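You operate a simulated robot arm through the tools that you are given. There is no shell and no other tool.

You run a simulated robot arm. Do the job below in one go: nothing can be reset, and whatever is moved stays where it is left.

JOB
Clear the supply's trip and test the contactor alone in the bay.
Fine: switch off before the guard opens; the relay goes in the black tray; guard shut and supply off at the end. Set down upright: what you pick out.
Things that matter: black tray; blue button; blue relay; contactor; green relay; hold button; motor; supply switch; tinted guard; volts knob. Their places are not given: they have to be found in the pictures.

It is judged by the outcome, as a careful person would: the job done as asked, and still so three seconds after it is handed in. It fails if anything else is knocked over, pushed out of place, dropped, spilled or broken.

ROBOT AND FRAMES
A 7-joint arm with a two-finger parallel gripper, fixed in place. Base frame: the origin is on the floor under the middle of its stand, x ahead of it, y to its left, z up. Units: m, rad, N and s.
It reaches about 1.112 m from its shoulder. Its first joint turns from -2.897 to 2.897 rad. Payload 3.43 kg.
Tool frame: the origin (TCP) lies between the finger pads and is the grasp point; the fingertips stand 0.034 m ahead of it; z points along the fingers, y is the line along which they close. The gripper opens to 0.128 m. The fingers are 0.024 m wide and 0.012 m thick; the gripper's body (0.048 by 0.13 m) begins 0.096 m behind the TCP.
Orientation is that of the tool frame in the base frame, as a unit quaternion [x, y, z, w]. With the fingers straight down and closing along the base's y, the tool's x points along the base's -x, its y along +y and its z along -z.

CONTROLS
- The arm moves only by the tool nudge_tool. Its argument "motion" is one flat list of numbers, 7 for each row, row after row: the shift along the base's x, y, z in m, then the turn, a rotation vector about the base's x, y, z in rad, then the opening, from 0 (shut) to 1 (fully open). In form: [x, y, z, wx, wy, wz, gripper, x, y, z, wx, wy, wz, gripper, ...]. A call has 1 to 20 rows; each row is the pose to reach, as a shift and turn from the pose commanded when the call began. Each row takes 0.2 s and may step no farther than 0.05 m and 0.15 rad from the row before; otherwise, or with a gripper value out of range, the whole call is refused. Where a pose cannot be reached the arm comes as near as it can. A force on the tool above 50 N (or 10 N above the force at the start of the call, whichever is more), or a blocked arm, ends the call early, and 0.2 s more pass. The fingers move at their own pace (about 0.153 m/s each) and stop on an object; they squeeze with about 37 N. The grip force told is the motor's: it shows also when the fingers shut on nothing. Time passes only in rows, and 0.2 s behind the last, so rows that repeat a pose let the fingers close. It gives the time, the measured TCP pose, the force on the tool (base axes), the opening and the grip force at its end, in the units of the frame above (readings bear some noise), with the torque about the TCP (base axes, N m) and any sound that the robot's microphone picked up.
- Cameras (640 x 400 px; columns grow to the right, rows downward): "scene" is fixed at [0.2303, -0.6546, 1.5306]; the picture's right is [-0.38, -0.93, 0.00], its down [-0.92, 0.38, -0.09] and it looks along [0.09, -0.04, -1.00] (base axes); focal length 214 px, centre (320, 200). "wrist" rides on the gripper at [0.076, -0.011, -0.16] in the tool frame; the picture's right is [0.15, 0.99, 0.00], its down [-0.88, 0.13, -0.46] and it looks along [-0.45, 0.07, 0.89] (tool axes); focal length 234 px, centre (320, 200).
- capture(camera): a new picture of that camera. No time passes.
- locate(camera, pixels): for up to 12 pixels [column, row] of the newest picture of that camera ("zoom" is the newest enlarged one), the place [x, y, z] in the base frame of the surface seen there, good to about 0.002 m, but the place of the scene camera against the robot may be out by one fixed shift of up to 0.018 m in any direction. No time passes.
- close_up(camera, box): a new picture of the part [left, top, right, bottom] of that camera's present view, enlarged. No time passes.
- close_job(): hands the job in; it is judged then, once.

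Open the gripper and draw the arm clear of the work before you hand the job in, unless the task says otherwise.

The tools are called by a JSON object that holds its "name" and its "arguments". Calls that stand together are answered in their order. nudge_tool: Moves the arm, as the interface text tells. Its arguments: {"type":"object","properties":{"motion":{"type":"array"}},"required":["motion"]} The other tools are called the same way: capture (camera) takes a picture; locate (camera, pixels) gives the place of the surface under pixels of a picture; close_up (camera, box) takes an enlarged picture of a part of a camera's view; close_job () hands the job in.

At the start:

```text
time_s: 0.0
tcp_pos: [0.4241, -0.4779, 1.2948]
orientation: [0.0, 1.0, 0.0, -0.001]
contact_force: [-0.2, -0.3, -0.1]
moment: [-0.01, -0.01, 0.03]
gripper_width: 0.1282
grasp_force: 0.2
```

scene: 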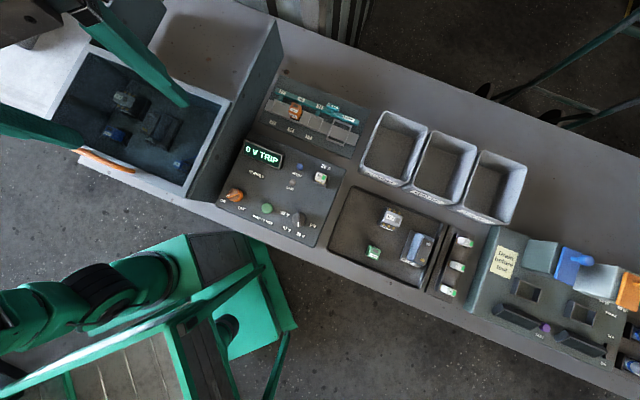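
wrist: 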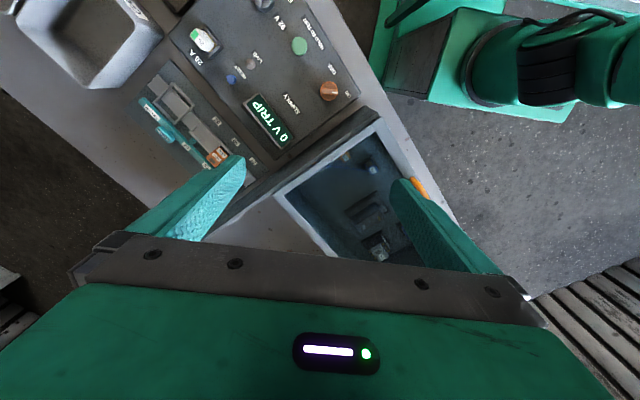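

The scene shows a supply panel reading "0 V TRIP" around (265,155), a tinted-guard bay at the left (140,120), and trays at the right. I take enlarged pictures to read the labels.

{"name": "close_up", "arguments": {"camera": "scene", "box": [210, 70, 370, 250]}}

{"name": "close_up", "arguments": {"camera": "scene", "box": [50, 20, 250, 210]}}

{"name": "close_up", "arguments": {"camera": "scene", "box": [330, 100, 490, 300]}}

{"name": "close_up", "arguments": {"camera": "scene", "box": [460, 210, 640, 390]}}

{"name": "close_up", "arguments": {"camera": "wrist", "box": [150, 0, 450, 270]}}

```text
2.22 times, centred on (290, 160) of scene
```

zoom: 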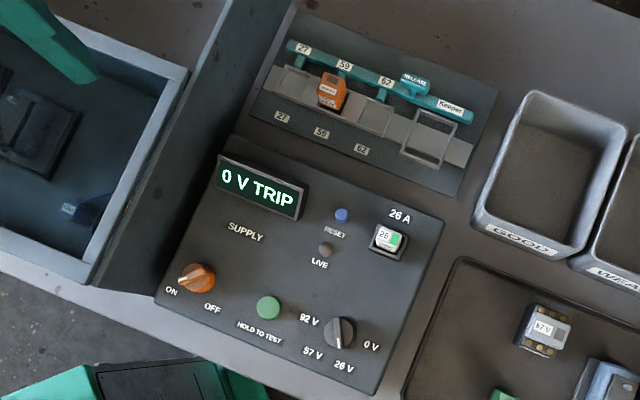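

```text
2.11 times, centred on (150, 115) of scene
```

zoom: 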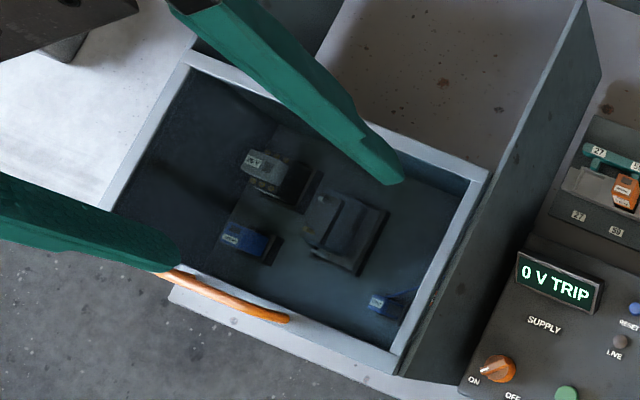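

```text
2.00 times, centred on (410, 200) of scene
```

zoom: 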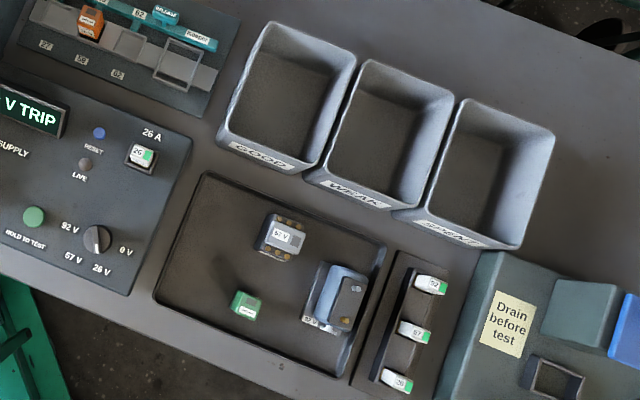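

```text
2.22 times, centred on (550, 300) of scene
```

zoom: 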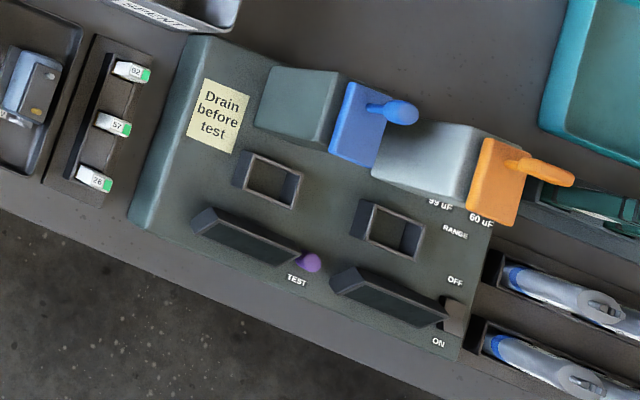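

```text
1.48 times, centred on (300, 135) of wrist
```

zoom: 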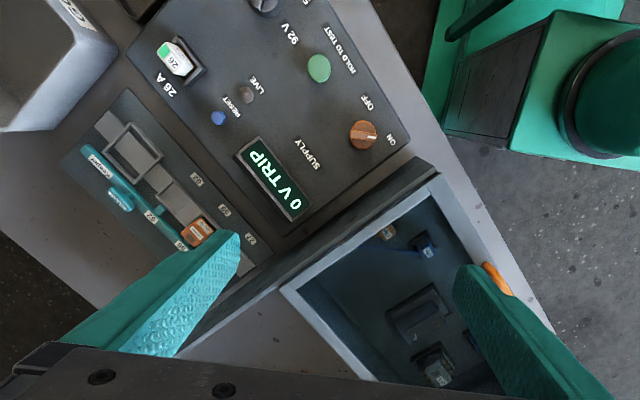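

The hand covers part of the bay at (140,100). I locate key points on the scene picture before moving the arm aside.

{"name": "capture", "arguments": {"camera": "scene"}}

{"name": "locate", "arguments": {"camera": "scene", "pixels": [[233, 195], [267, 208], [299, 219], [300, 167], [293, 176], [321, 180], [265, 155], [128, 102], [117, 134], [158, 125], [180, 164], [100, 158]]}}

{"name": "locate", "arguments": {"camera": "scene", "pixels": [[391, 217], [373, 252], [415, 250], [340, 240], [430, 220], [360, 195], [400, 235], [240, 120], [275, 25], [190, 195], [224, 100], [110, 162]]}}

```text
taken
```

scene: 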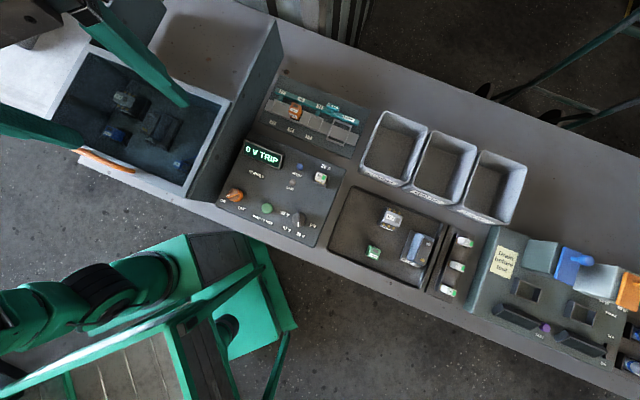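

```text
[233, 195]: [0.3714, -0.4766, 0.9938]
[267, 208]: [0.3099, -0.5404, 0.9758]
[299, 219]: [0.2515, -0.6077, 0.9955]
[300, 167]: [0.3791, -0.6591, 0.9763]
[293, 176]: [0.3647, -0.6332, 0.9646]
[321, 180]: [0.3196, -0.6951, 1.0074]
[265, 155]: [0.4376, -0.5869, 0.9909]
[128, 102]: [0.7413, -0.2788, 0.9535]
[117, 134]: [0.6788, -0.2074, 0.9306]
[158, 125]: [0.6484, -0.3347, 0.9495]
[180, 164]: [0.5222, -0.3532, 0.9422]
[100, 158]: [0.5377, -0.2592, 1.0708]
```

```text
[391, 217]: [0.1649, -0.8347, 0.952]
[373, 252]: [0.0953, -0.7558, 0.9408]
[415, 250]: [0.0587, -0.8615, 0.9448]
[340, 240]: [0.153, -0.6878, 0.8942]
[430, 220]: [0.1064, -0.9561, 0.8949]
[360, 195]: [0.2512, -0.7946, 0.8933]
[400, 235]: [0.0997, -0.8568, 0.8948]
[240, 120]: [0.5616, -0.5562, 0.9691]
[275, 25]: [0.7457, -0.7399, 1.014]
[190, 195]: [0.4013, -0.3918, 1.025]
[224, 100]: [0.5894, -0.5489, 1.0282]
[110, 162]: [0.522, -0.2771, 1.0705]
```

The hand hides part of the bay, so I move the arm back and left toward the base to open up the view.

{"name": "nudge_tool", "arguments": {"motion": [-0.03, 0.03, 0.01, 0, 0, 0, 1, -0.06, 0.06, 0.02, 0, 0, 0, 1, -0.09, 0.09, 0.03, 0, 0, 0, 1, -0.12, 0.12, 0.04, 0, 0, 0, 1, -0.15, 0.15, 0.05, 0, 0, 0, 1]}}

{"name": "capture", "arguments": {"camera": "scene"}}

{"name": "capture", "arguments": {"camera": "wrist"}}

{"name": "close_up", "arguments": {"camera": "scene", "box": [30, 20, 250, 210]}}

```text
time_s: 1.2
tcp_pos: [0.2587, -0.3297, 1.3487]
orientation: [0.001, 1.0, 0.001, 0.005]
contact_force: [-0.5, -0.6, 0.0]
moment: [0.08, 0.08, 0.01]
gripper_width: 0.128
grasp_force: 0.0
```

```text
taken
```

scene: 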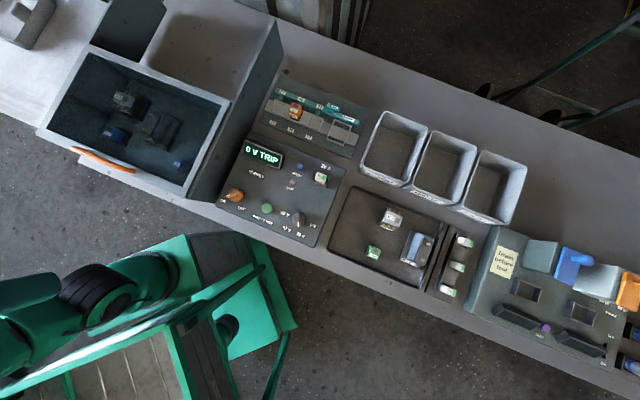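

```text
taken
```

wrist: 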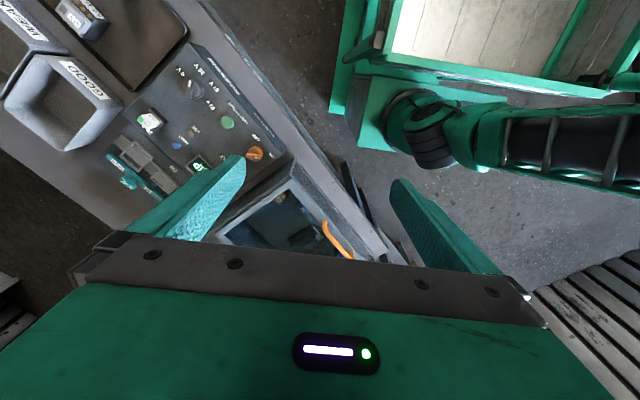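

```text
2.11 times, centred on (140, 115) of scene
```

zoom: 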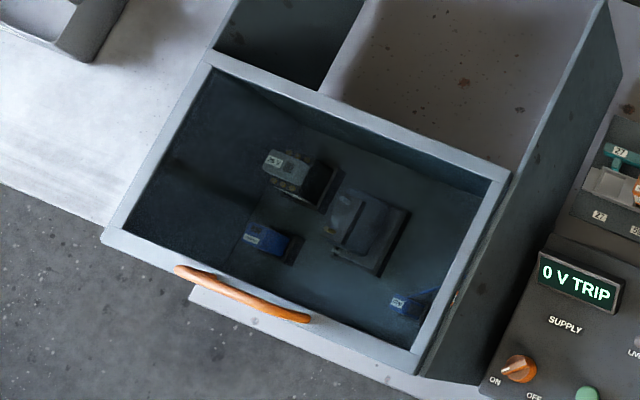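

The guard is a framed tinted pane with an orange handle at about (105,160). I zoom in closely on the bay, switch panel and tray.

{"name": "close_up", "arguments": {"camera": "scene", "box": [95, 75, 195, 185]}}

{"name": "close_up", "arguments": {"camera": "scene", "box": [340, 190, 450, 290]}}

{"name": "close_up", "arguments": {"camera": "scene", "box": [215, 135, 345, 245]}}

{"name": "close_up", "arguments": {"camera": "scene", "box": [0, 0, 300, 200]}}

```text
3.64 times, centred on (145, 130) of scene
```

zoom: 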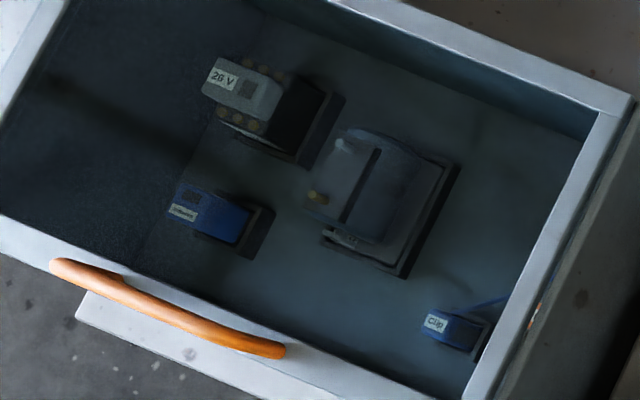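

```text
4.00 times, centred on (395, 240) of scene
```

zoom: 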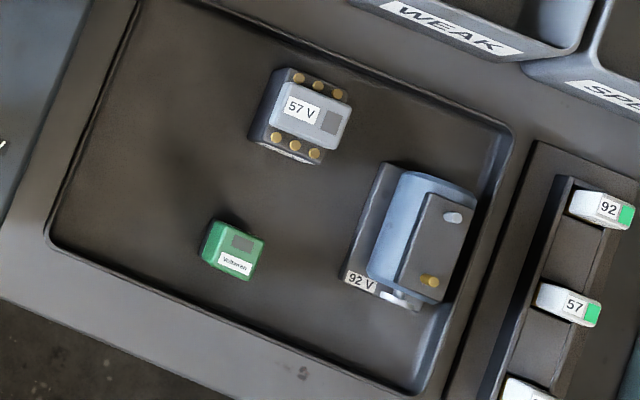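

```text
3.64 times, centred on (280, 190) of scene
```

zoom: 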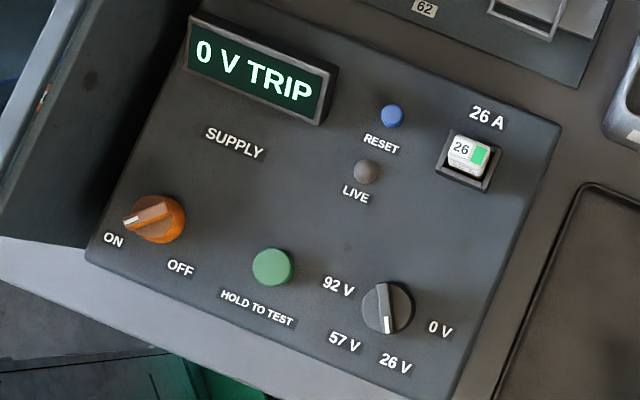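

```text
2.00 times, centred on (150, 100) of scene
```

zoom: 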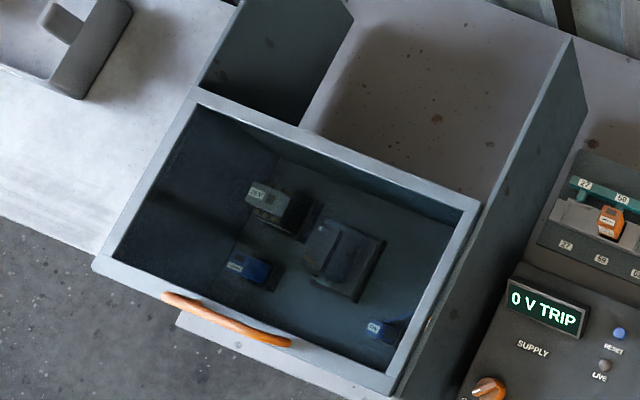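

The bay holds a contactor marked "26 V", a blue relay, what looks like a motor, and a "Clip". I bring the wrist camera above the bay for a closer look.

{"name": "nudge_tool", "arguments": {"motion": [0.04, 0.01, 0, 0, 0, 0, 1, 0.08, 0.02, 0, 0, 0, 0, 1, 0.12, 0.03, -0.01, 0, 0, 0, 1, 0.15, 0.03, -0.02, 0, 0, 0, 1]}}

{"name": "capture", "arguments": {"camera": "wrist"}}

{"name": "close_up", "arguments": {"camera": "wrist", "box": [220, 100, 420, 260]}}

```text
time_s: 2.2
tcp_pos: [0.4076, -0.296, 1.3295]
orientation: [0.0, 1.0, -0.001, 0.006]
contact_force: [-0.7, -0.2, 0.7]
moment: [-0.06, -0.05, 0.0]
gripper_width: 0.128
grasp_force: 0.1
```

```text
taken
```

wrist: 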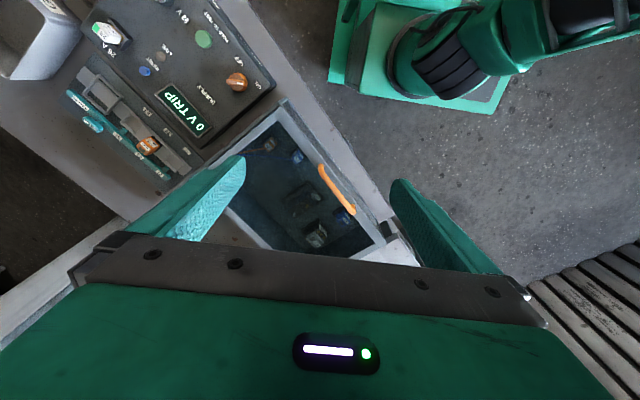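

```text
2.50 times, centred on (320, 180) of wrist
```

zoom: 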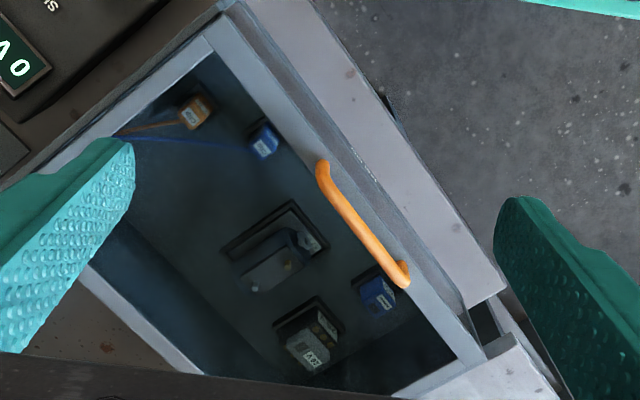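

The pane frame and handle are seen at wrist (340,190) with relay, contactor, motor and two clips below. I locate the frame, handle and side walls to find how the guard moves.

{"name": "locate", "arguments": {"camera": "zoom", "pixels": [[322, 170], [365, 230], [403, 280], [270, 80], [450, 310], [215, 50], [300, 10], [140, 100], [150, 330], [380, 300], [310, 345], [275, 250]]}}

{"name": "close_up", "arguments": {"camera": "wrist", "box": [360, 200, 460, 265]}}

{"name": "close_up", "arguments": {"camera": "scene", "box": [30, 90, 150, 180]}}

{"name": "close_up", "arguments": {"camera": "scene", "box": [180, 60, 260, 210]}}

```text
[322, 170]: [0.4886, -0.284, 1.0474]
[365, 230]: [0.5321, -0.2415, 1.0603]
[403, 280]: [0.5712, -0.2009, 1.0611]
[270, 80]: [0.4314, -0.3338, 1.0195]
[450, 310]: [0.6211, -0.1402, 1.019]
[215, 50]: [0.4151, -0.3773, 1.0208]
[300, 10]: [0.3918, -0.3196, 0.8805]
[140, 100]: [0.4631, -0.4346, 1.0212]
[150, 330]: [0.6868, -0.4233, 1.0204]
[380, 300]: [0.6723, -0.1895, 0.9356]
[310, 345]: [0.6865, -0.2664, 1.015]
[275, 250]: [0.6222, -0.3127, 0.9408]
```

```text
6.15 times, centred on (410, 232) of wrist
```

zoom: 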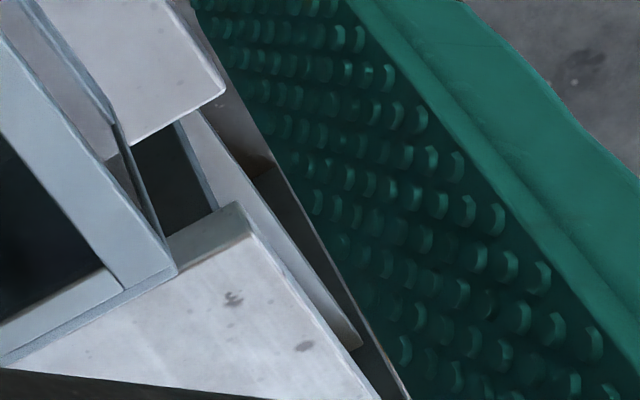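

```text
4.44 times, centred on (90, 135) of scene
```

zoom: 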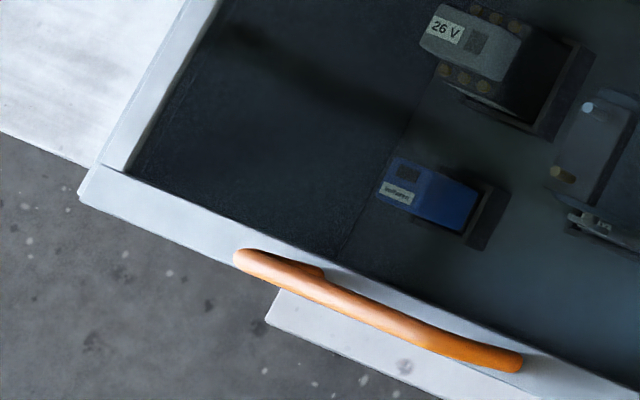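

```text
2.67 times, centred on (220, 135) of scene
```

zoom: 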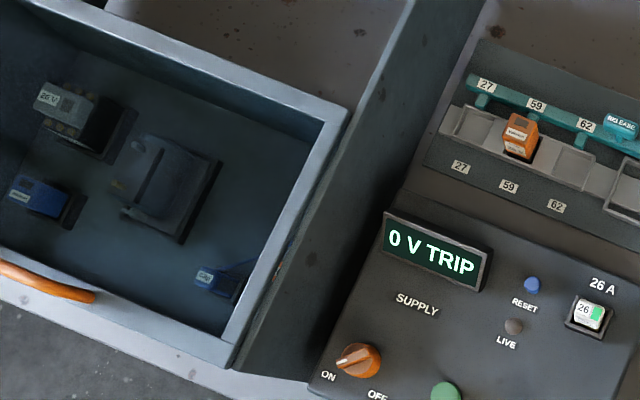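

The guard frame lies at z≈1.02 with a raised handle, riding on side walls that run on to the rear, so it most likely slides back. First I take the wrist camera over the supply panel to read the switch and knob exactly.

{"name": "nudge_tool", "arguments": {"motion": [-0.022, -0.029, -0.01, 0, 0, 0, 1, -0.044, -0.058, -0.02, 0, 0, 0, 1, -0.066, -0.087, -0.03, 0, 0, 0, 1, -0.088, -0.116, -0.04, 0, 0, 0, 1, -0.11, -0.145, -0.05, 0, 0, 0, 1, -0.132, -0.174, -0.06, 0, 0, 0, 1, -0.154, -0.203, -0.07, 0, 0, 0, 1, -0.176, -0.232, -0.08, 0, 0, 0, 1, -0.2, -0.26, -0.09, 0, 0, 0, 1, -0.215, -0.285, -0.1, 0, 0, 0, 1, -0.215, -0.285, -0.1, 0, 0, 0, 1]}}

{"name": "capture", "arguments": {"camera": "wrist"}}

{"name": "capture", "arguments": {"camera": "scene"}}

```text
time_s: 4.6
tcp_pos: [0.1966, -0.5845, 1.2298]
orientation: [-0.003, 1.0, 0.0, 0.006]
contact_force: [0.9, -0.1, -0.5]
moment: [0.01, 0.1, 0.04]
gripper_width: 0.128
grasp_force: 0.1
```

```text
taken
```

wrist: 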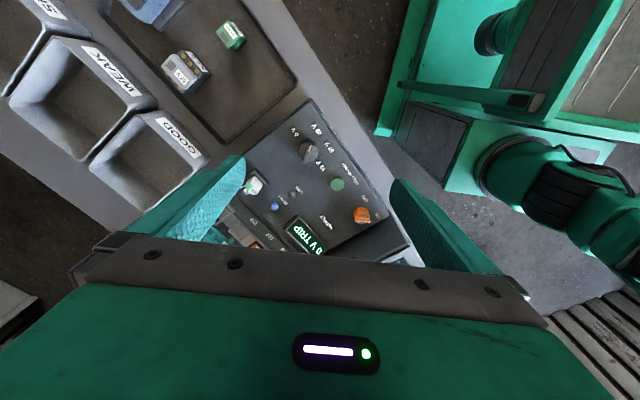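

```text
taken
```

scene: 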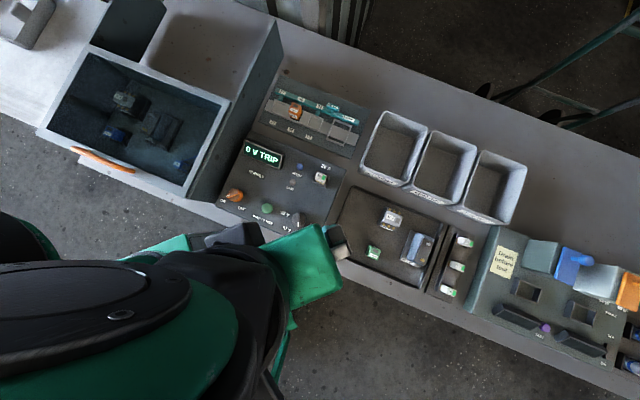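

The wrist picture shows the orange switch at (361,215), green button (337,184), volts knob (309,150), and blue button (275,207). I zoom and locate them with the wrist camera.

{"name": "close_up", "arguments": {"camera": "wrist", "box": [240, 100, 400, 250]}}

{"name": "close_up", "arguments": {"camera": "wrist", "box": [325, 180, 395, 240]}}

{"name": "locate", "arguments": {"camera": "wrist", "pixels": [[361, 215], [337, 184], [309, 150], [275, 207], [292, 194], [254, 185], [350, 200], [372, 228], [330, 150], [320, 200], [300, 230]]}}

```text
2.67 times, centred on (320, 175) of wrist
```

zoom: 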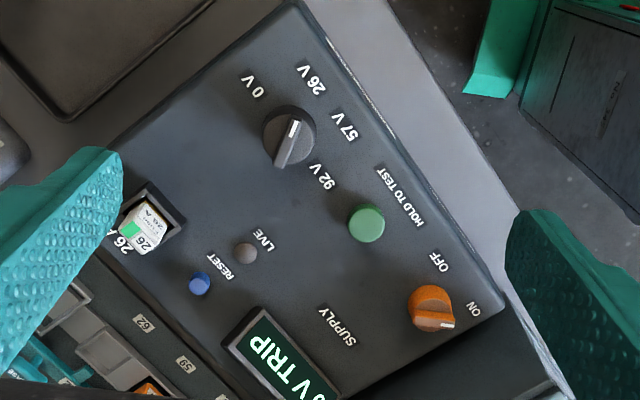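

```text
6.67 times, centred on (360, 210) of wrist
```

zoom: 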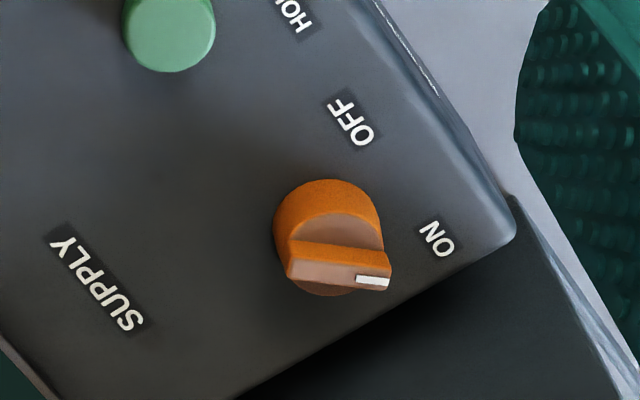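

```text
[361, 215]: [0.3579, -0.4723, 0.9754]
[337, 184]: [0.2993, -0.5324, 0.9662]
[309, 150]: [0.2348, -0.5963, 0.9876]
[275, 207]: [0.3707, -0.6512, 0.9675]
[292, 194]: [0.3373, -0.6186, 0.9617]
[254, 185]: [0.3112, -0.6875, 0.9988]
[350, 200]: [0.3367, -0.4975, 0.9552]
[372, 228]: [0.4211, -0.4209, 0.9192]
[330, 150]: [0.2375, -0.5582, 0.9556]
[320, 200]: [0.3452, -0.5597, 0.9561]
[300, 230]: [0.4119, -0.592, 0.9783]
```

The switch pointer (white mark at zoom (372,282)) points at ON. I locate the knob's bar ends and the ON/OFF labels in this zoom.

{"name": "locate", "arguments": {"camera": "zoom", "pixels": [[372, 282], [300, 268], [340, 255], [340, 275], [330, 215], [330, 187], [437, 238], [350, 120], [280, 230], [300, 245], [380, 265], [240, 240]]}}

{"name": "close_up", "arguments": {"camera": "wrist", "box": [275, 115, 345, 175]}}

```text
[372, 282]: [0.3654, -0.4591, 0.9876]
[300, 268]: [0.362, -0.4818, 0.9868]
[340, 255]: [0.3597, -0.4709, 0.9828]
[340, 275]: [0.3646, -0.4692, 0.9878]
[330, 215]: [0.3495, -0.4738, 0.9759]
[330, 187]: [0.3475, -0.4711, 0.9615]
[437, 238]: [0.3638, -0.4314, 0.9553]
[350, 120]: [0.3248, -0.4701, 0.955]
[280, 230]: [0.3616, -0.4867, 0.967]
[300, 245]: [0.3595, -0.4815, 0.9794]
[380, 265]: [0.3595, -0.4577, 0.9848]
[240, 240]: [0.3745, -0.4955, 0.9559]
```

```text
6.67 times, centred on (310, 145) of wrist
```

zoom: 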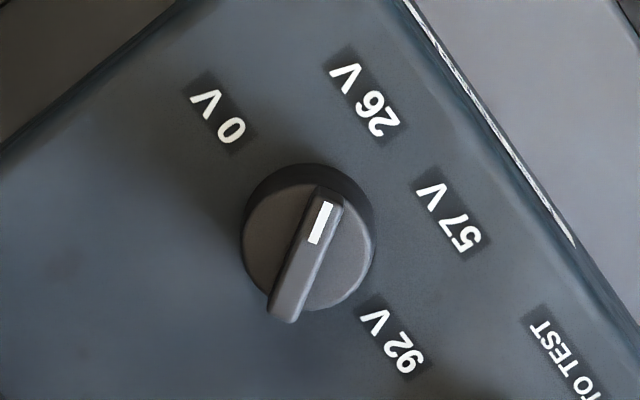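

The switch centre is near (0.3635,-0.470), bar along +y (ON), OFF towards -x, so it turns +90° about z; the volts knob already points at 26 V. I go above the switch with the tool turned -90°, fingers part-closed.

{"name": "nudge_tool", "arguments": {"motion": [0.014, 0.01, -0.01, 0, 0, -0.131, 0.4, 0.028, 0.019, -0.02, 0, 0, -0.262, 0.4, 0.042, 0.029, -0.03, 0, 0, -0.393, 0.4, 0.056, 0.038, -0.04, 0, 0, -0.524, 0.4, 0.07, 0.048, -0.05, 0, 0, -0.655, 0.4, 0.084, 0.057, -0.06, 0, 0, -0.785, 0.4, 0.098, 0.067, -0.07, 0, 0, -0.916, 0.4, 0.112, 0.076, -0.08, 0, 0, -1.047, 0.4, 0.126, 0.086, -0.09, 0, 0, -1.178, 0.4, 0.14, 0.096, -0.1, 0, 0, -1.309, 0.4, 0.154, 0.105, -0.11, 0, 0, -1.44, 0.4, 0.167, 0.1145, -0.12, 0, 0, -1.571, 0.4, 0.167, 0.1145, -0.12, 0, 0, -1.571, 0.4]}}

{"name": "capture", "arguments": {"camera": "wrist"}}

{"name": "capture", "arguments": {"camera": "scene"}}

```text
time_s: 7.4
tcp_pos: [0.3601, -0.4696, 1.1097]
orientation: [0.707, 0.707, -0.005, 0.003]
contact_force: [0.0, 0.3, -0.3]
moment: [0.03, -0.01, -0.01]
gripper_width: 0.0513
grasp_force: 0.0
```

```text
taken
```

wrist: 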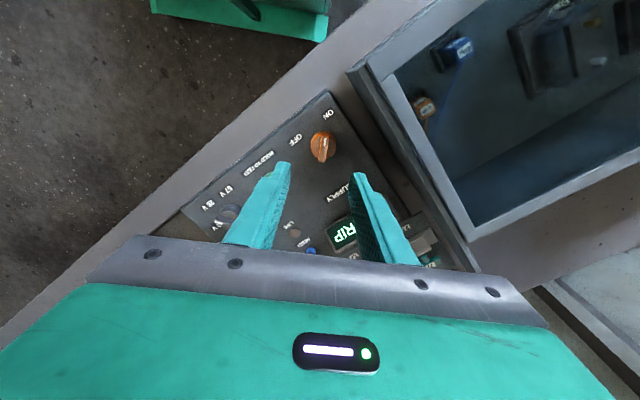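

```text
taken
```

scene: 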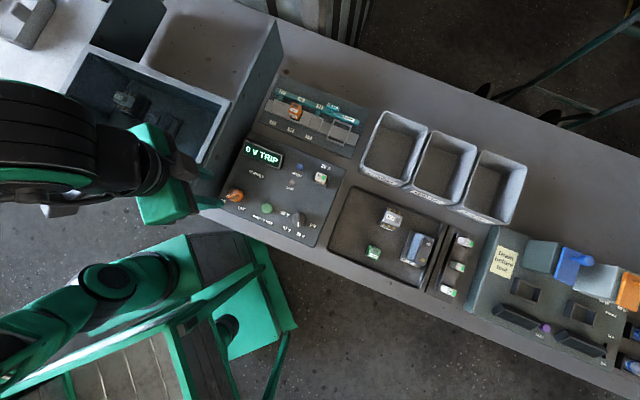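

The switch is now at wrist (322,147), between and ahead of the fingers. I zoom and locate its bar from this side.

{"name": "close_up", "arguments": {"camera": "wrist", "box": [290, 120, 360, 180]}}

```text
6.67 times, centred on (325, 150) of wrist
```

zoom: 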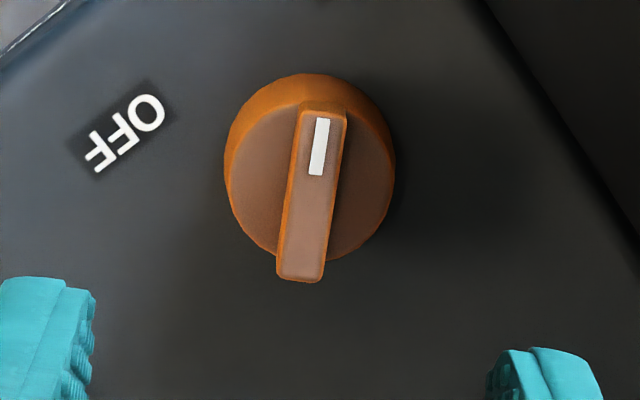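

{"name": "locate", "arguments": {"camera": "zoom", "pixels": [[323, 118], [302, 262], [313, 190], [295, 190], [332, 190], [260, 180], [370, 180], [228, 160], [330, 85], [390, 210], [200, 250], [302, 278]]}}

```text
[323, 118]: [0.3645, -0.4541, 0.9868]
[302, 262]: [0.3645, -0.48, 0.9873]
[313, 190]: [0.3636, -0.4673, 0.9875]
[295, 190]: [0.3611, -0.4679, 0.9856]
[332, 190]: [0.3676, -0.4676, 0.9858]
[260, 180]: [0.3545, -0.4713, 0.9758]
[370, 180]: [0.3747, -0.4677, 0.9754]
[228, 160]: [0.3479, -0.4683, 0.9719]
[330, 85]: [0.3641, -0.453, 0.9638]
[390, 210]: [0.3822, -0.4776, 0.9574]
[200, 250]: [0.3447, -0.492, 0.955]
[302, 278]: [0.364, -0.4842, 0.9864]
```

The bar is centred at (0.3643,-0.468), exactly along y, with its top at z 0.987 and the disc at 0.976. I descend with a 4 mm x correction to just above the disc, fingers still open.

{"name": "nudge_tool", "arguments": {"motion": [0.004, 0.001, -0.03, 0, 0, 0, 0.4, 0.004, 0.001, -0.06, 0, 0, 0, 0.4, 0.004, 0.001, -0.08, 0, 0, 0, 0.4, 0.004, 0.001, -0.09, 0, 0, 0, 0.4, 0.004, 0.001, -0.09, 0, 0, 0, 0.4]}}

{"name": "close_up", "arguments": {"camera": "wrist", "box": [260, 130, 380, 230]}}

```text
time_s: 8.6
tcp_pos: [0.3636, -0.4674, 1.0184]
orientation: [0.708, 0.707, -0.005, 0.004]
contact_force: [-0.4, 0.5, -0.7]
moment: [0.0, -0.01, 0.0]
gripper_width: 0.0511
grasp_force: 0.1
```

```text
4.00 times, centred on (320, 180) of wrist
```

zoom: 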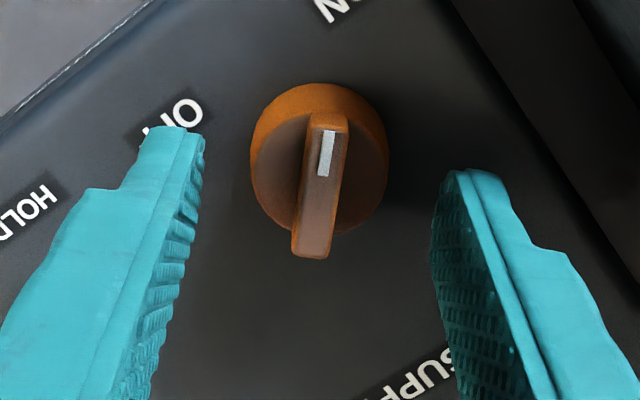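

The bar is centred between the fingers. I go down 6.5 mm more and close on the bar.

{"name": "nudge_tool", "arguments": {"motion": [0, 0, -0.004, 0, 0, 0, 0.4, 0, 0, -0.0068, 0, 0, 0, 0.4, 0, 0, -0.0068, 0, 0, 0, 0.15, 0, 0, -0.0068, 0, 0, 0, 0, 0, 0, -0.0068, 0, 0, 0, 0]}}

{"name": "close_up", "arguments": {"camera": "wrist", "box": [260, 130, 380, 230]}}

```text
time_s: 9.8
tcp_pos: [0.3639, -0.4683, 1.0136]
orientation: [0.707, 0.707, -0.005, 0.003]
contact_force: [-1.0, -0.7, 0.4]
moment: [-0.14, -0.04, -0.01]
gripper_width: 0.0088
grasp_force: 42.6
```

```text
4.00 times, centred on (320, 180) of wrist
```

zoom: 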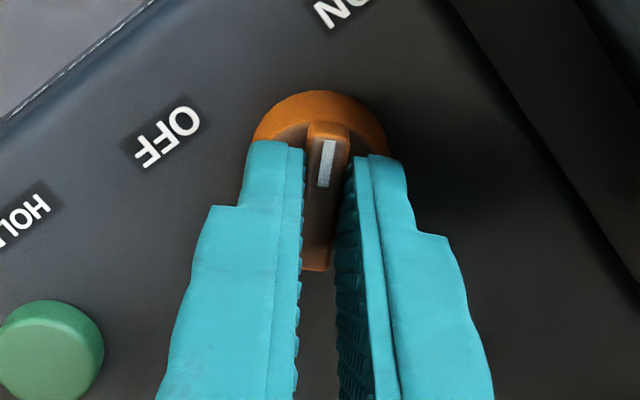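

The bar is held (width 8.8 mm). I turn +90° about z toward OFF in small steps.

{"name": "nudge_tool", "arguments": {"motion": [0, 0, 0, 0, 0, 0.13, 0, 0, 0, 0, 0, 0, 0.26, 0, 0, 0, 0, 0, 0, 0.39, 0, 0, 0, 0, 0, 0, 0.52, 0, 0, 0, 0, 0, 0, 0.65, 0, 0, 0, 0, 0, 0, 0.78, 0, 0, 0, 0, 0, 0, 0.91, 0, 0, 0, 0, 0, 0, 1.04, 0, 0, 0, 0, 0, 0, 1.17, 0, 0, 0, 0, 0, 0, 1.3, 0, 0, 0, 0, 0, 0, 1.43, 0, 0, 0, 0, 0, 0, 1.56, 0, 0, 0, 0, 0, 0, 1.571, 0]}}

{"name": "close_up", "arguments": {"camera": "wrist", "box": [240, 110, 400, 240]}}

{"name": "capture", "arguments": {"camera": "scene"}}

```text
time_s: 12.6
tcp_pos: [0.3653, -0.4702, 1.0119]
orientation: [0.0, 1.0, -0.001, 0.005]
contact_force: [-19.3, -8.6, 10.5]
moment: [-0.22, 1.69, -0.01]
gripper_width: 0.009
grasp_force: 42.3
```

```text
3.08 times, centred on (320, 175) of wrist
```

zoom: 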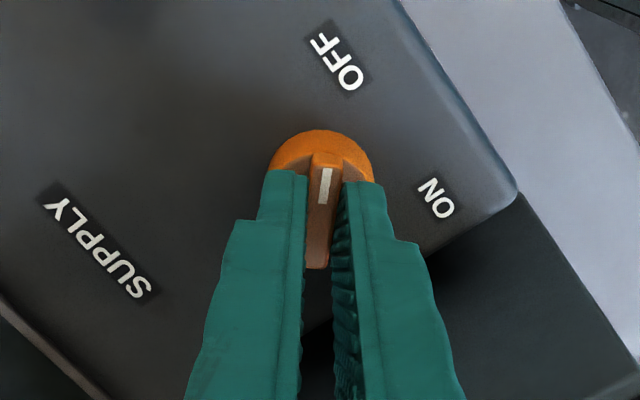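

```text
taken
```

scene: 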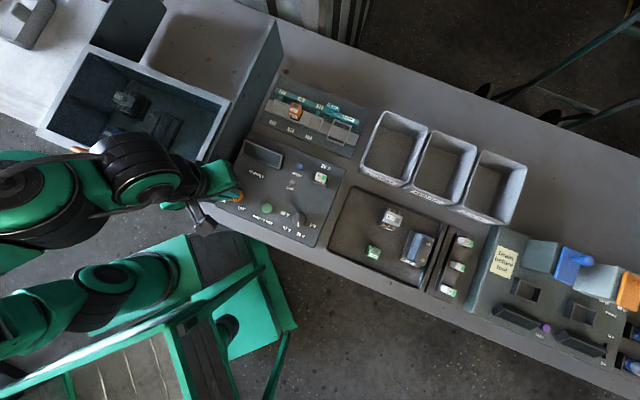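

The display went blank and the pointer is at OFF. I open the fingers and rise straight up.

{"name": "nudge_tool", "arguments": {"motion": [0, 0, 0, 0, 0, 0, 0.15, 0, 0, 0, 0, 0, 0, 0.35, 0, 0, 0, 0, 0, 0, 0.4, 0, 0, 0.03, 0, 0, 0, 0.4, 0, 0, 0.07, 0, 0, 0, 0.4, 0, 0, 0.11, 0, 0, 0, 0.4, 0, 0, 0.15, 0, 0, 0, 0.4, 0, 0, 0.15, 0, 0, 0, 0.4]}}

{"name": "capture", "arguments": {"camera": "wrist"}}

{"name": "close_up", "arguments": {"camera": "wrist", "box": [250, 60, 410, 190]}}

{"name": "close_up", "arguments": {"camera": "scene", "box": [210, 130, 350, 250]}}

```text
time_s: 14.4
tcp_pos: [0.3656, -0.4689, 1.1635]
orientation: [0.0, 1.0, -0.001, 0.004]
contact_force: [0.0, 0.4, 0.4]
moment: [0.0, 0.04, 0.0]
gripper_width: 0.0512
grasp_force: 0.0
```

```text
taken
```

wrist: 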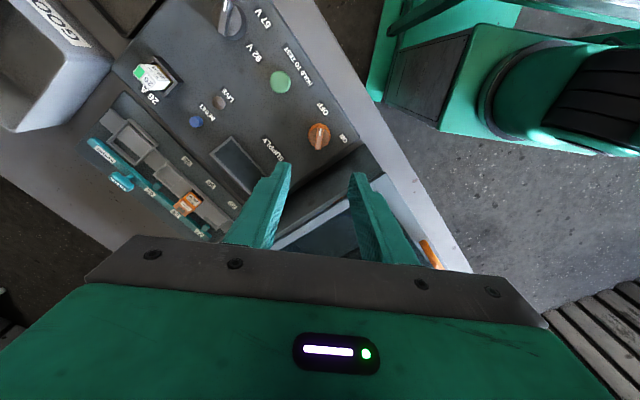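

```text
3.08 times, centred on (330, 125) of wrist
```

zoom: 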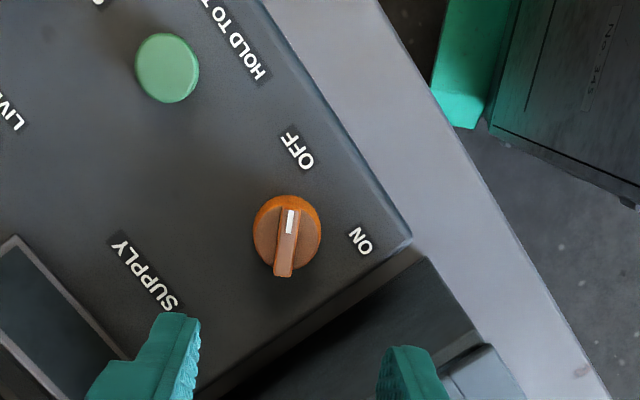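

```text
3.33 times, centred on (280, 190) of scene
```

zoom: 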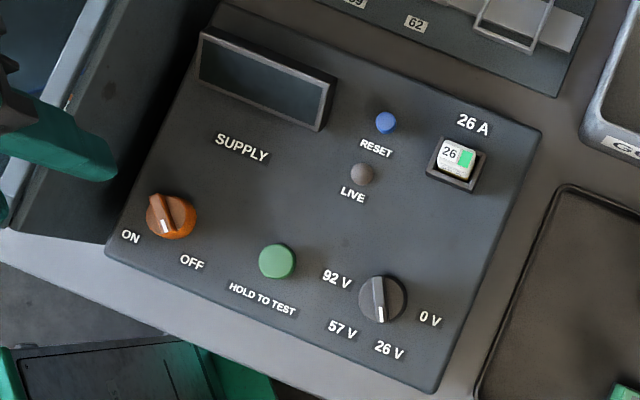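

Supply is off (display dark, pointer at OFF). I move over the guard handle with the tool turned +45° to study how the guard is mounted.

{"name": "nudge_tool", "arguments": {"motion": [0.012, 0.022, 0.02, 0, 0, 0.1, 0.6, 0.03, 0.047, 0.04, 0, 0, 0.2, 0.6, 0.047, 0.072, 0.05, 0, 0, 0.3, 0.6, 0.064, 0.097, 0.06, 0, 0, 0.4, 0.6, 0.081, 0.122, 0.07, 0, 0, 0.5, 0.6, 0.098, 0.147, 0.07, 0, 0, 0.6, 0.6, 0.115, 0.172, 0.07, 0, 0, 0.7, 0.6, 0.135, 0.2, 0.07, 0, 0, 0.785, 0.6, 0.135, 0.2, 0.07, 0, 0, 0.785, 0.6]}}

{"name": "capture", "arguments": {"camera": "wrist"}}

{"name": "close_up", "arguments": {"camera": "wrist", "box": [180, 40, 460, 240]}}

```text
time_s: 16.4
tcp_pos: [0.4994, -0.2686, 1.2324]
orientation: [-0.383, 0.924, 0.003, 0.005]
contact_force: [0.2, 0.4, -0.2]
moment: [0.0, 0.01, 0.0]
gripper_width: 0.0769
grasp_force: 0.0
```

```text
taken
```

wrist: 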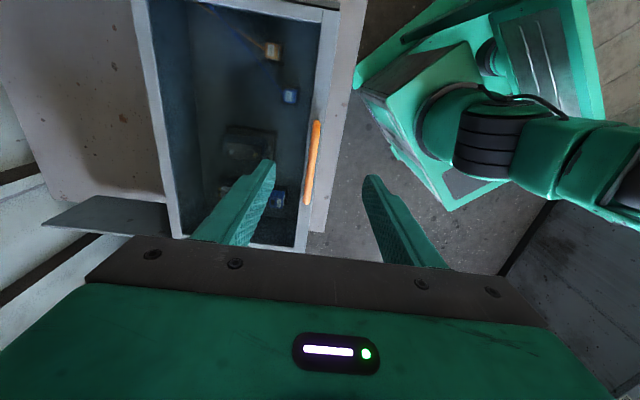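

```text
2.00 times, centred on (320, 140) of wrist
```

zoom: 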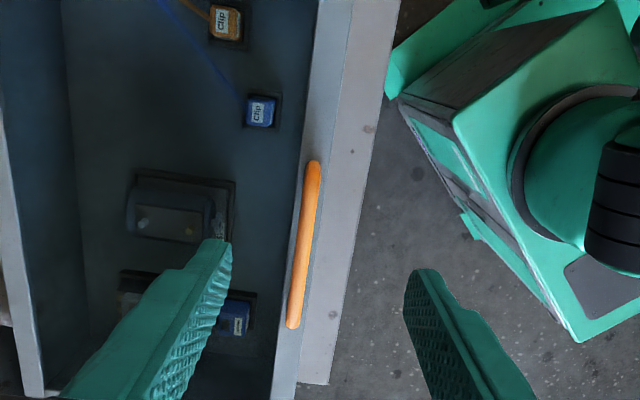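

The handle runs along the front rail at zoom (305,245). I locate its edges and the frame around it.

{"name": "locate", "arguments": {"camera": "zoom", "pixels": [[305, 245], [299, 245], [311, 245], [313, 175], [295, 320], [325, 245], [293, 245], [345, 245], [340, 60], [300, 100], [20, 330], [230, 215]]}}

{"name": "close_up", "arguments": {"camera": "wrist", "box": [280, 110, 350, 210]}}

```text
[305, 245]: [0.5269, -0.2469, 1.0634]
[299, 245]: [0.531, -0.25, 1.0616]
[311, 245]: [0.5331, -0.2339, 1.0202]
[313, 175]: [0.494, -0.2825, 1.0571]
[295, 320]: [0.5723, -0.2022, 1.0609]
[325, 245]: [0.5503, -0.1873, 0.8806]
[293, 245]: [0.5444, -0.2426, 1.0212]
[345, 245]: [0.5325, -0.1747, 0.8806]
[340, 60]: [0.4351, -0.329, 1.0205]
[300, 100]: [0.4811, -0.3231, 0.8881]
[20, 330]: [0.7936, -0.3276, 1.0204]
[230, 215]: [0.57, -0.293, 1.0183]
```

```text
4.00 times, centred on (315, 160) of wrist
```

zoom: 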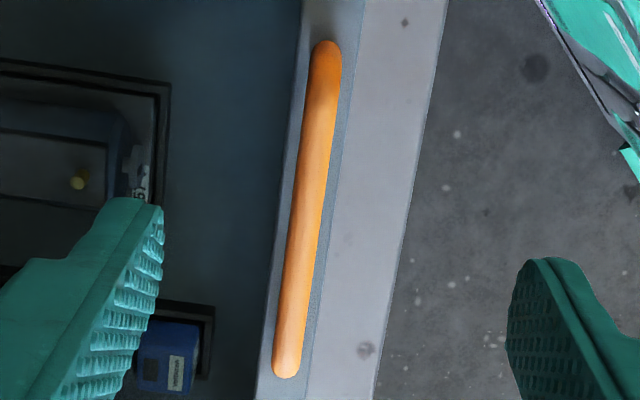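

The handle bar centre is (0.530,-0.243), top z 1.063, about 12 mm thick, over a frame at z 1.020. I descend above it with fingers straddling it along the push direction.

{"name": "nudge_tool", "arguments": {"motion": [0.01, 0.008, -0.03, 0, 0, 0, 0.5, 0.02, 0.016, -0.06, 0, 0, 0, 0.5, 0.031, 0.0255, -0.09, 0, 0, 0, 0.5, 0.031, 0.0255, -0.12, 0, 0, 0, 0.5, 0.031, 0.0255, -0.12, 0, 0, 0, 0.5]}}

{"name": "capture", "arguments": {"camera": "wrist"}}

```text
time_s: 17.6
tcp_pos: [0.5308, -0.241, 1.1132]
orientation: [-0.383, 0.924, 0.002, 0.005]
contact_force: [0.3, 0.2, 0.2]
moment: [0.02, -0.04, 0.0]
gripper_width: 0.0641
grasp_force: 0.2
```

```text
taken
```

wrist: 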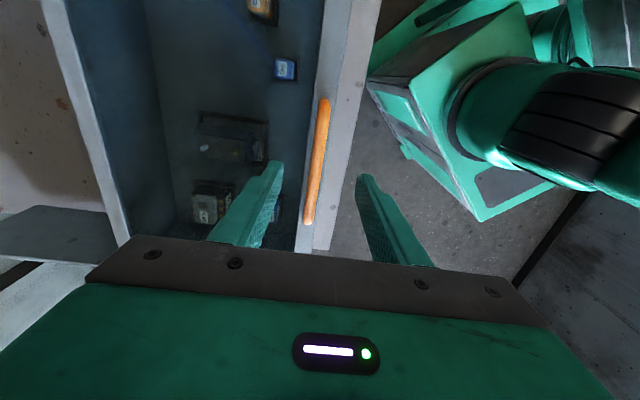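

The handle lies between the fingers at (315,170). I go down to TCP z≈1.064 and close on it.

{"name": "nudge_tool", "arguments": {"motion": [0, -0.002, -0.025, 0, 0, 0, 0.5, 0, -0.002, -0.048, 0, 0, 0, 0.5, 0, -0.002, -0.048, 0, 0, 0, 0.3, 0, -0.002, -0.048, 0, 0, 0, 0, 0, -0.002, -0.048, 0, 0, 0, 0, 0, -0.002, -0.048, 0, 0, 0, 0]}}

{"name": "capture", "arguments": {"camera": "wrist"}}

```text
time_s: 19.0
tcp_pos: [0.531, -0.2461, 1.0633]
orientation: [-0.382, 0.924, 0.001, 0.007]
contact_force: [26.1, -29.7, -3.8]
moment: [-0.31, -0.14, 0.1]
gripper_width: 0.0114
grasp_force: 45.1
```

```text
taken
```

wrist: 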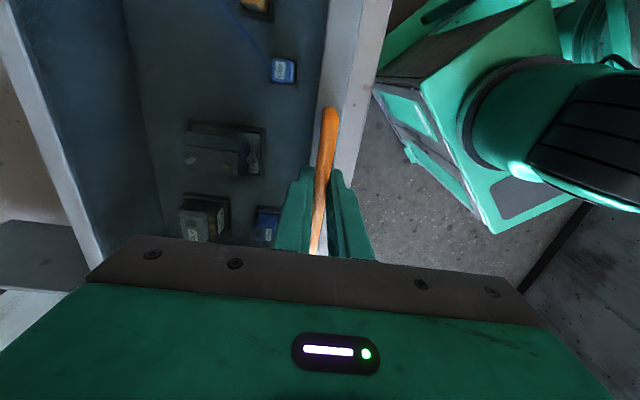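

Holding the handle, the tool is loaded about 40 N toward +v (guard against its closed stop). I ease in the +v direction (0.707,-0.707) by 3 cm to test the slide.

{"name": "nudge_tool", "arguments": {"motion": [0.003, -0.003, 0, 0, 0, 0, 0, 0.007, -0.007, 0, 0, 0, 0, 0, 0.014, -0.014, 0, 0, 0, 0, 0, 0.021, -0.021, 0, 0, 0, 0, 0]}}

{"name": "capture", "arguments": {"camera": "wrist"}}

{"name": "capture", "arguments": {"camera": "scene"}}

```text
time_s: 20.0
tcp_pos: [0.5513, -0.2635, 1.0641]
orientation: [-0.383, 0.924, 0.003, 0.006]
contact_force: [-2.6, -1.1, -7.7]
moment: [-0.11, 0.07, 0.05]
gripper_width: 0.0115
grasp_force: 45.0
```

```text
taken
```

wrist: 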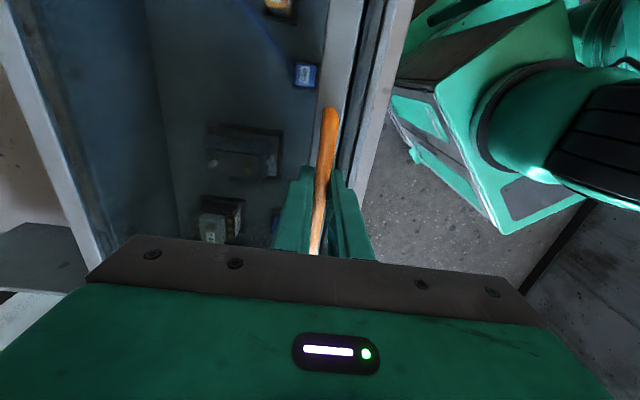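

```text
taken
```

scene: 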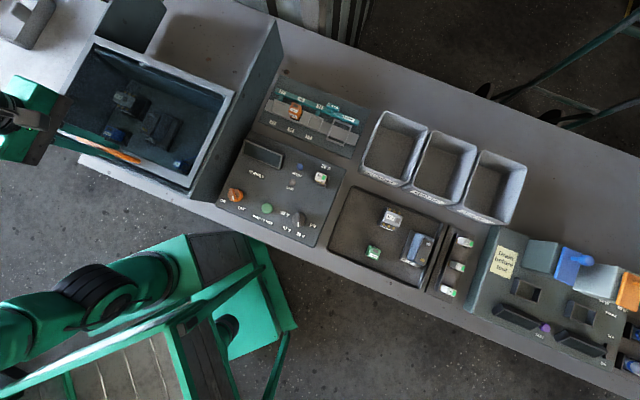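

The guard slides back (dark gap now at wrist (370,100)). I continue along +v in smooth steps.

{"name": "nudge_tool", "arguments": {"motion": [0.014, -0.014, 0, 0, 0, 0, 0, 0.028, -0.028, 0, 0, 0, 0, 0, 0.042, -0.042, 0, 0, 0, 0, 0, 0.056, -0.056, 0, 0, 0, 0, 0, 0.07, -0.07, 0, 0, 0, 0, 0, 0.084, -0.084, 0, 0, 0, 0, 0, 0.098, -0.098, 0, 0, 0, 0, 0, 0.112, -0.112, 0, 0, 0, 0, 0, 0.12, -0.12, 0, 0, 0, 0, 0]}}

{"name": "capture", "arguments": {"camera": "scene"}}

{"name": "capture", "arguments": {"camera": "wrist"}}

```text
time_s: 22.0
tcp_pos: [0.6714, -0.3859, 1.0646]
orientation: [-0.382, 0.924, 0.002, 0.005]
contact_force: [-0.9, -2.1, -8.5]
moment: [-0.17, 0.11, 0.08]
gripper_width: 0.0117
grasp_force: 45.0
```

```text
taken
```

scene: 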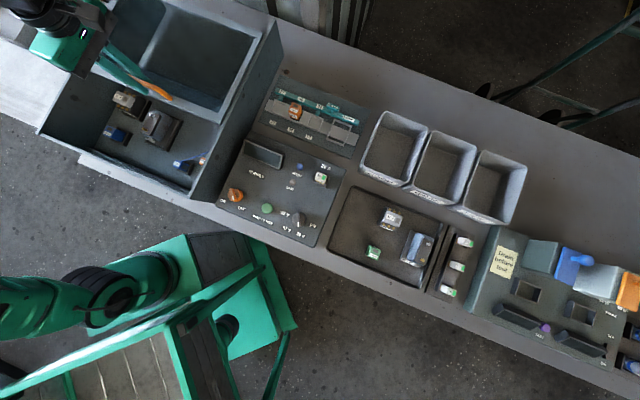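

```text
taken
```

wrist: 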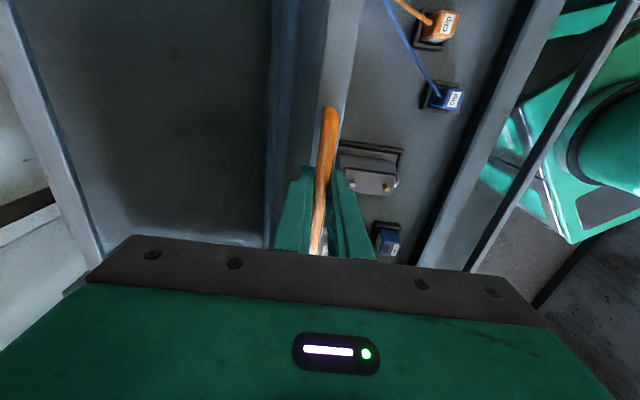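

The guard has moved about 0.2 m; the contactor at scene (128,100) is still near its edge. I push on in small steps to the end of travel.

{"name": "nudge_tool", "arguments": {"motion": [0.008, -0.008, 0, 0, 0, 0, 0, 0.016, -0.016, 0, 0, 0, 0, 0, 0.024, -0.024, 0, 0, 0, 0, 0, 0.032, -0.032, 0, 0, 0, 0, 0, 0.04, -0.04, 0, 0, 0, 0, 0, 0.046, -0.046, 0, 0, 0, 0, 0]}}

{"name": "capture", "arguments": {"camera": "scene"}}

```text
time_s: 23.2
tcp_pos: [0.6966, -0.4162, 1.0684]
orientation: [-0.387, 0.922, 0.01, 0.006]
contact_force: [20.1, 19.5, -24.4]
moment: [0.57, -0.46, -0.78]
gripper_width: 0.0119
grasp_force: 45.1
stopped in row 6: the force on the tool passed its limit at 66 N (the readings are from after the stop); the commanded pose is now the measured one
```

```text
taken
```

scene: 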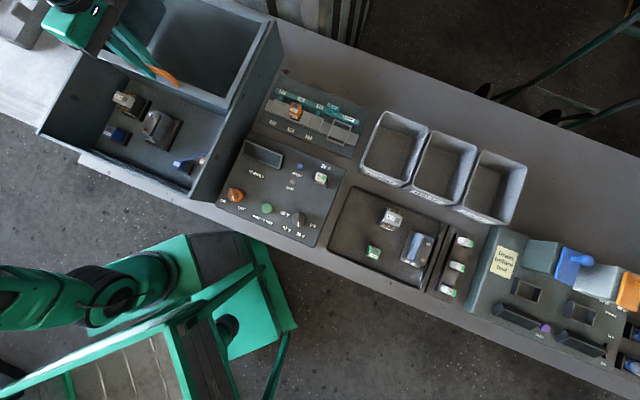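

The guard is at its end stop, fully open. I release the handle and rise.

{"name": "nudge_tool", "arguments": {"motion": [0, 0, 0, 0, 0, 0, 0.15, 0, 0, 0, 0, 0, 0, 0.3, 0, 0, 0, 0, 0, 0, 0.4, 0, 0, 0.03, 0, 0, 0, 0.4, 0, 0, 0.07, 0, 0, 0, 0.4, 0, 0, 0.12, 0, 0, 0, 0.4, 0, 0, 0.12, 0, 0, 0, 0.4]}}

{"name": "capture", "arguments": {"camera": "wrist"}}

{"name": "close_up", "arguments": {"camera": "scene", "box": [80, 70, 220, 200]}}

```text
time_s: 24.9
tcp_pos: [0.6965, -0.4211, 1.192]
orientation: [-0.384, 0.923, 0.007, 0.006]
contact_force: [1.0, 0.1, -0.9]
moment: [0.02, 0.01, 0.01]
gripper_width: 0.0511
grasp_force: 0.2
```

```text
taken
```

wrist: 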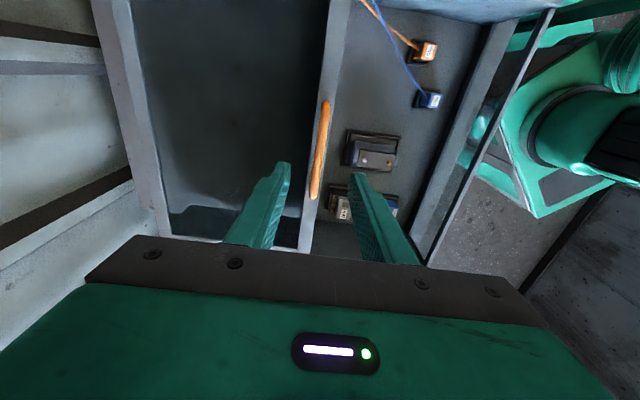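

```text
3.08 times, centred on (150, 135) of scene
```

zoom: 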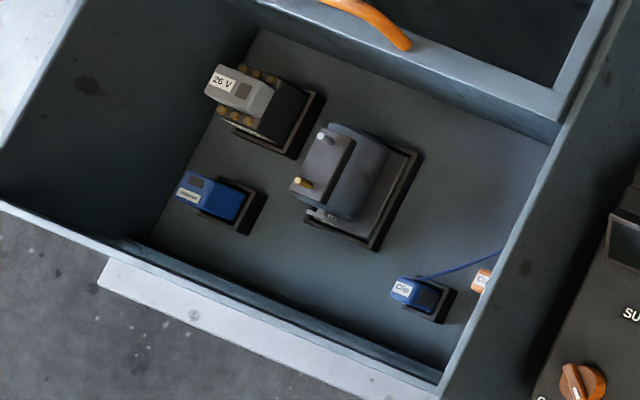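

The opened bay shows the 26 V contactor, blue relay and a motor each in a socket, plus two parked clips. I bring the wrist camera over the open bay for a close look at them.

{"name": "nudge_tool", "arguments": {"motion": [-0.036, 0.002, 0.02, 0, 0, 0, 0.4, -0.072, 0.004, 0.04, 0, 0, 0, 0.4, -0.108, 0.006, 0.05, 0, 0, 0, 0.4, -0.144, 0.008, 0.05, 0, 0, 0, 0.4, -0.177, 0.011, 0.05, 0, 0, 0, 0.4, -0.177, 0.011, 0.05, 0, 0, 0, 0.4]}}

{"name": "capture", "arguments": {"camera": "wrist"}}

{"name": "close_up", "arguments": {"camera": "wrist", "box": [240, 80, 400, 230]}}

```text
time_s: 26.2
tcp_pos: [0.5235, -0.4156, 1.2439]
orientation: [-0.384, 0.923, 0.009, 0.005]
contact_force: [0.7, 0.8, 0.1]
moment: [0.03, 0.02, -0.02]
gripper_width: 0.0511
grasp_force: 0.0
```

```text
taken
```

wrist: 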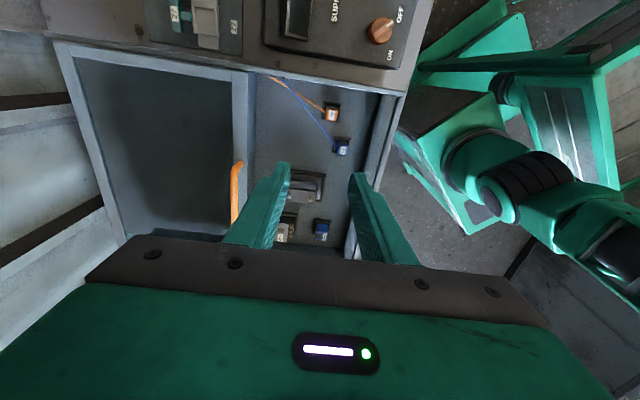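

```text
2.67 times, centred on (320, 155) of wrist
```

zoom: 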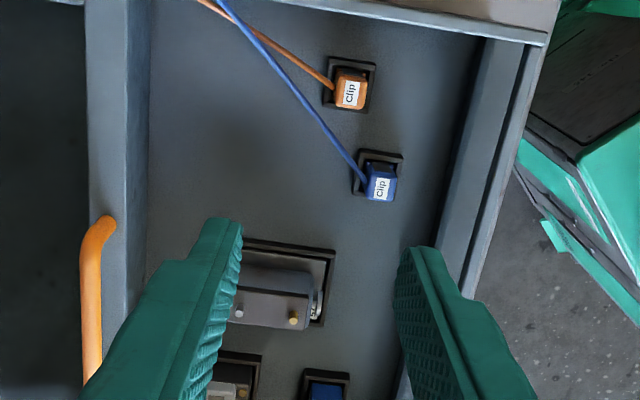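

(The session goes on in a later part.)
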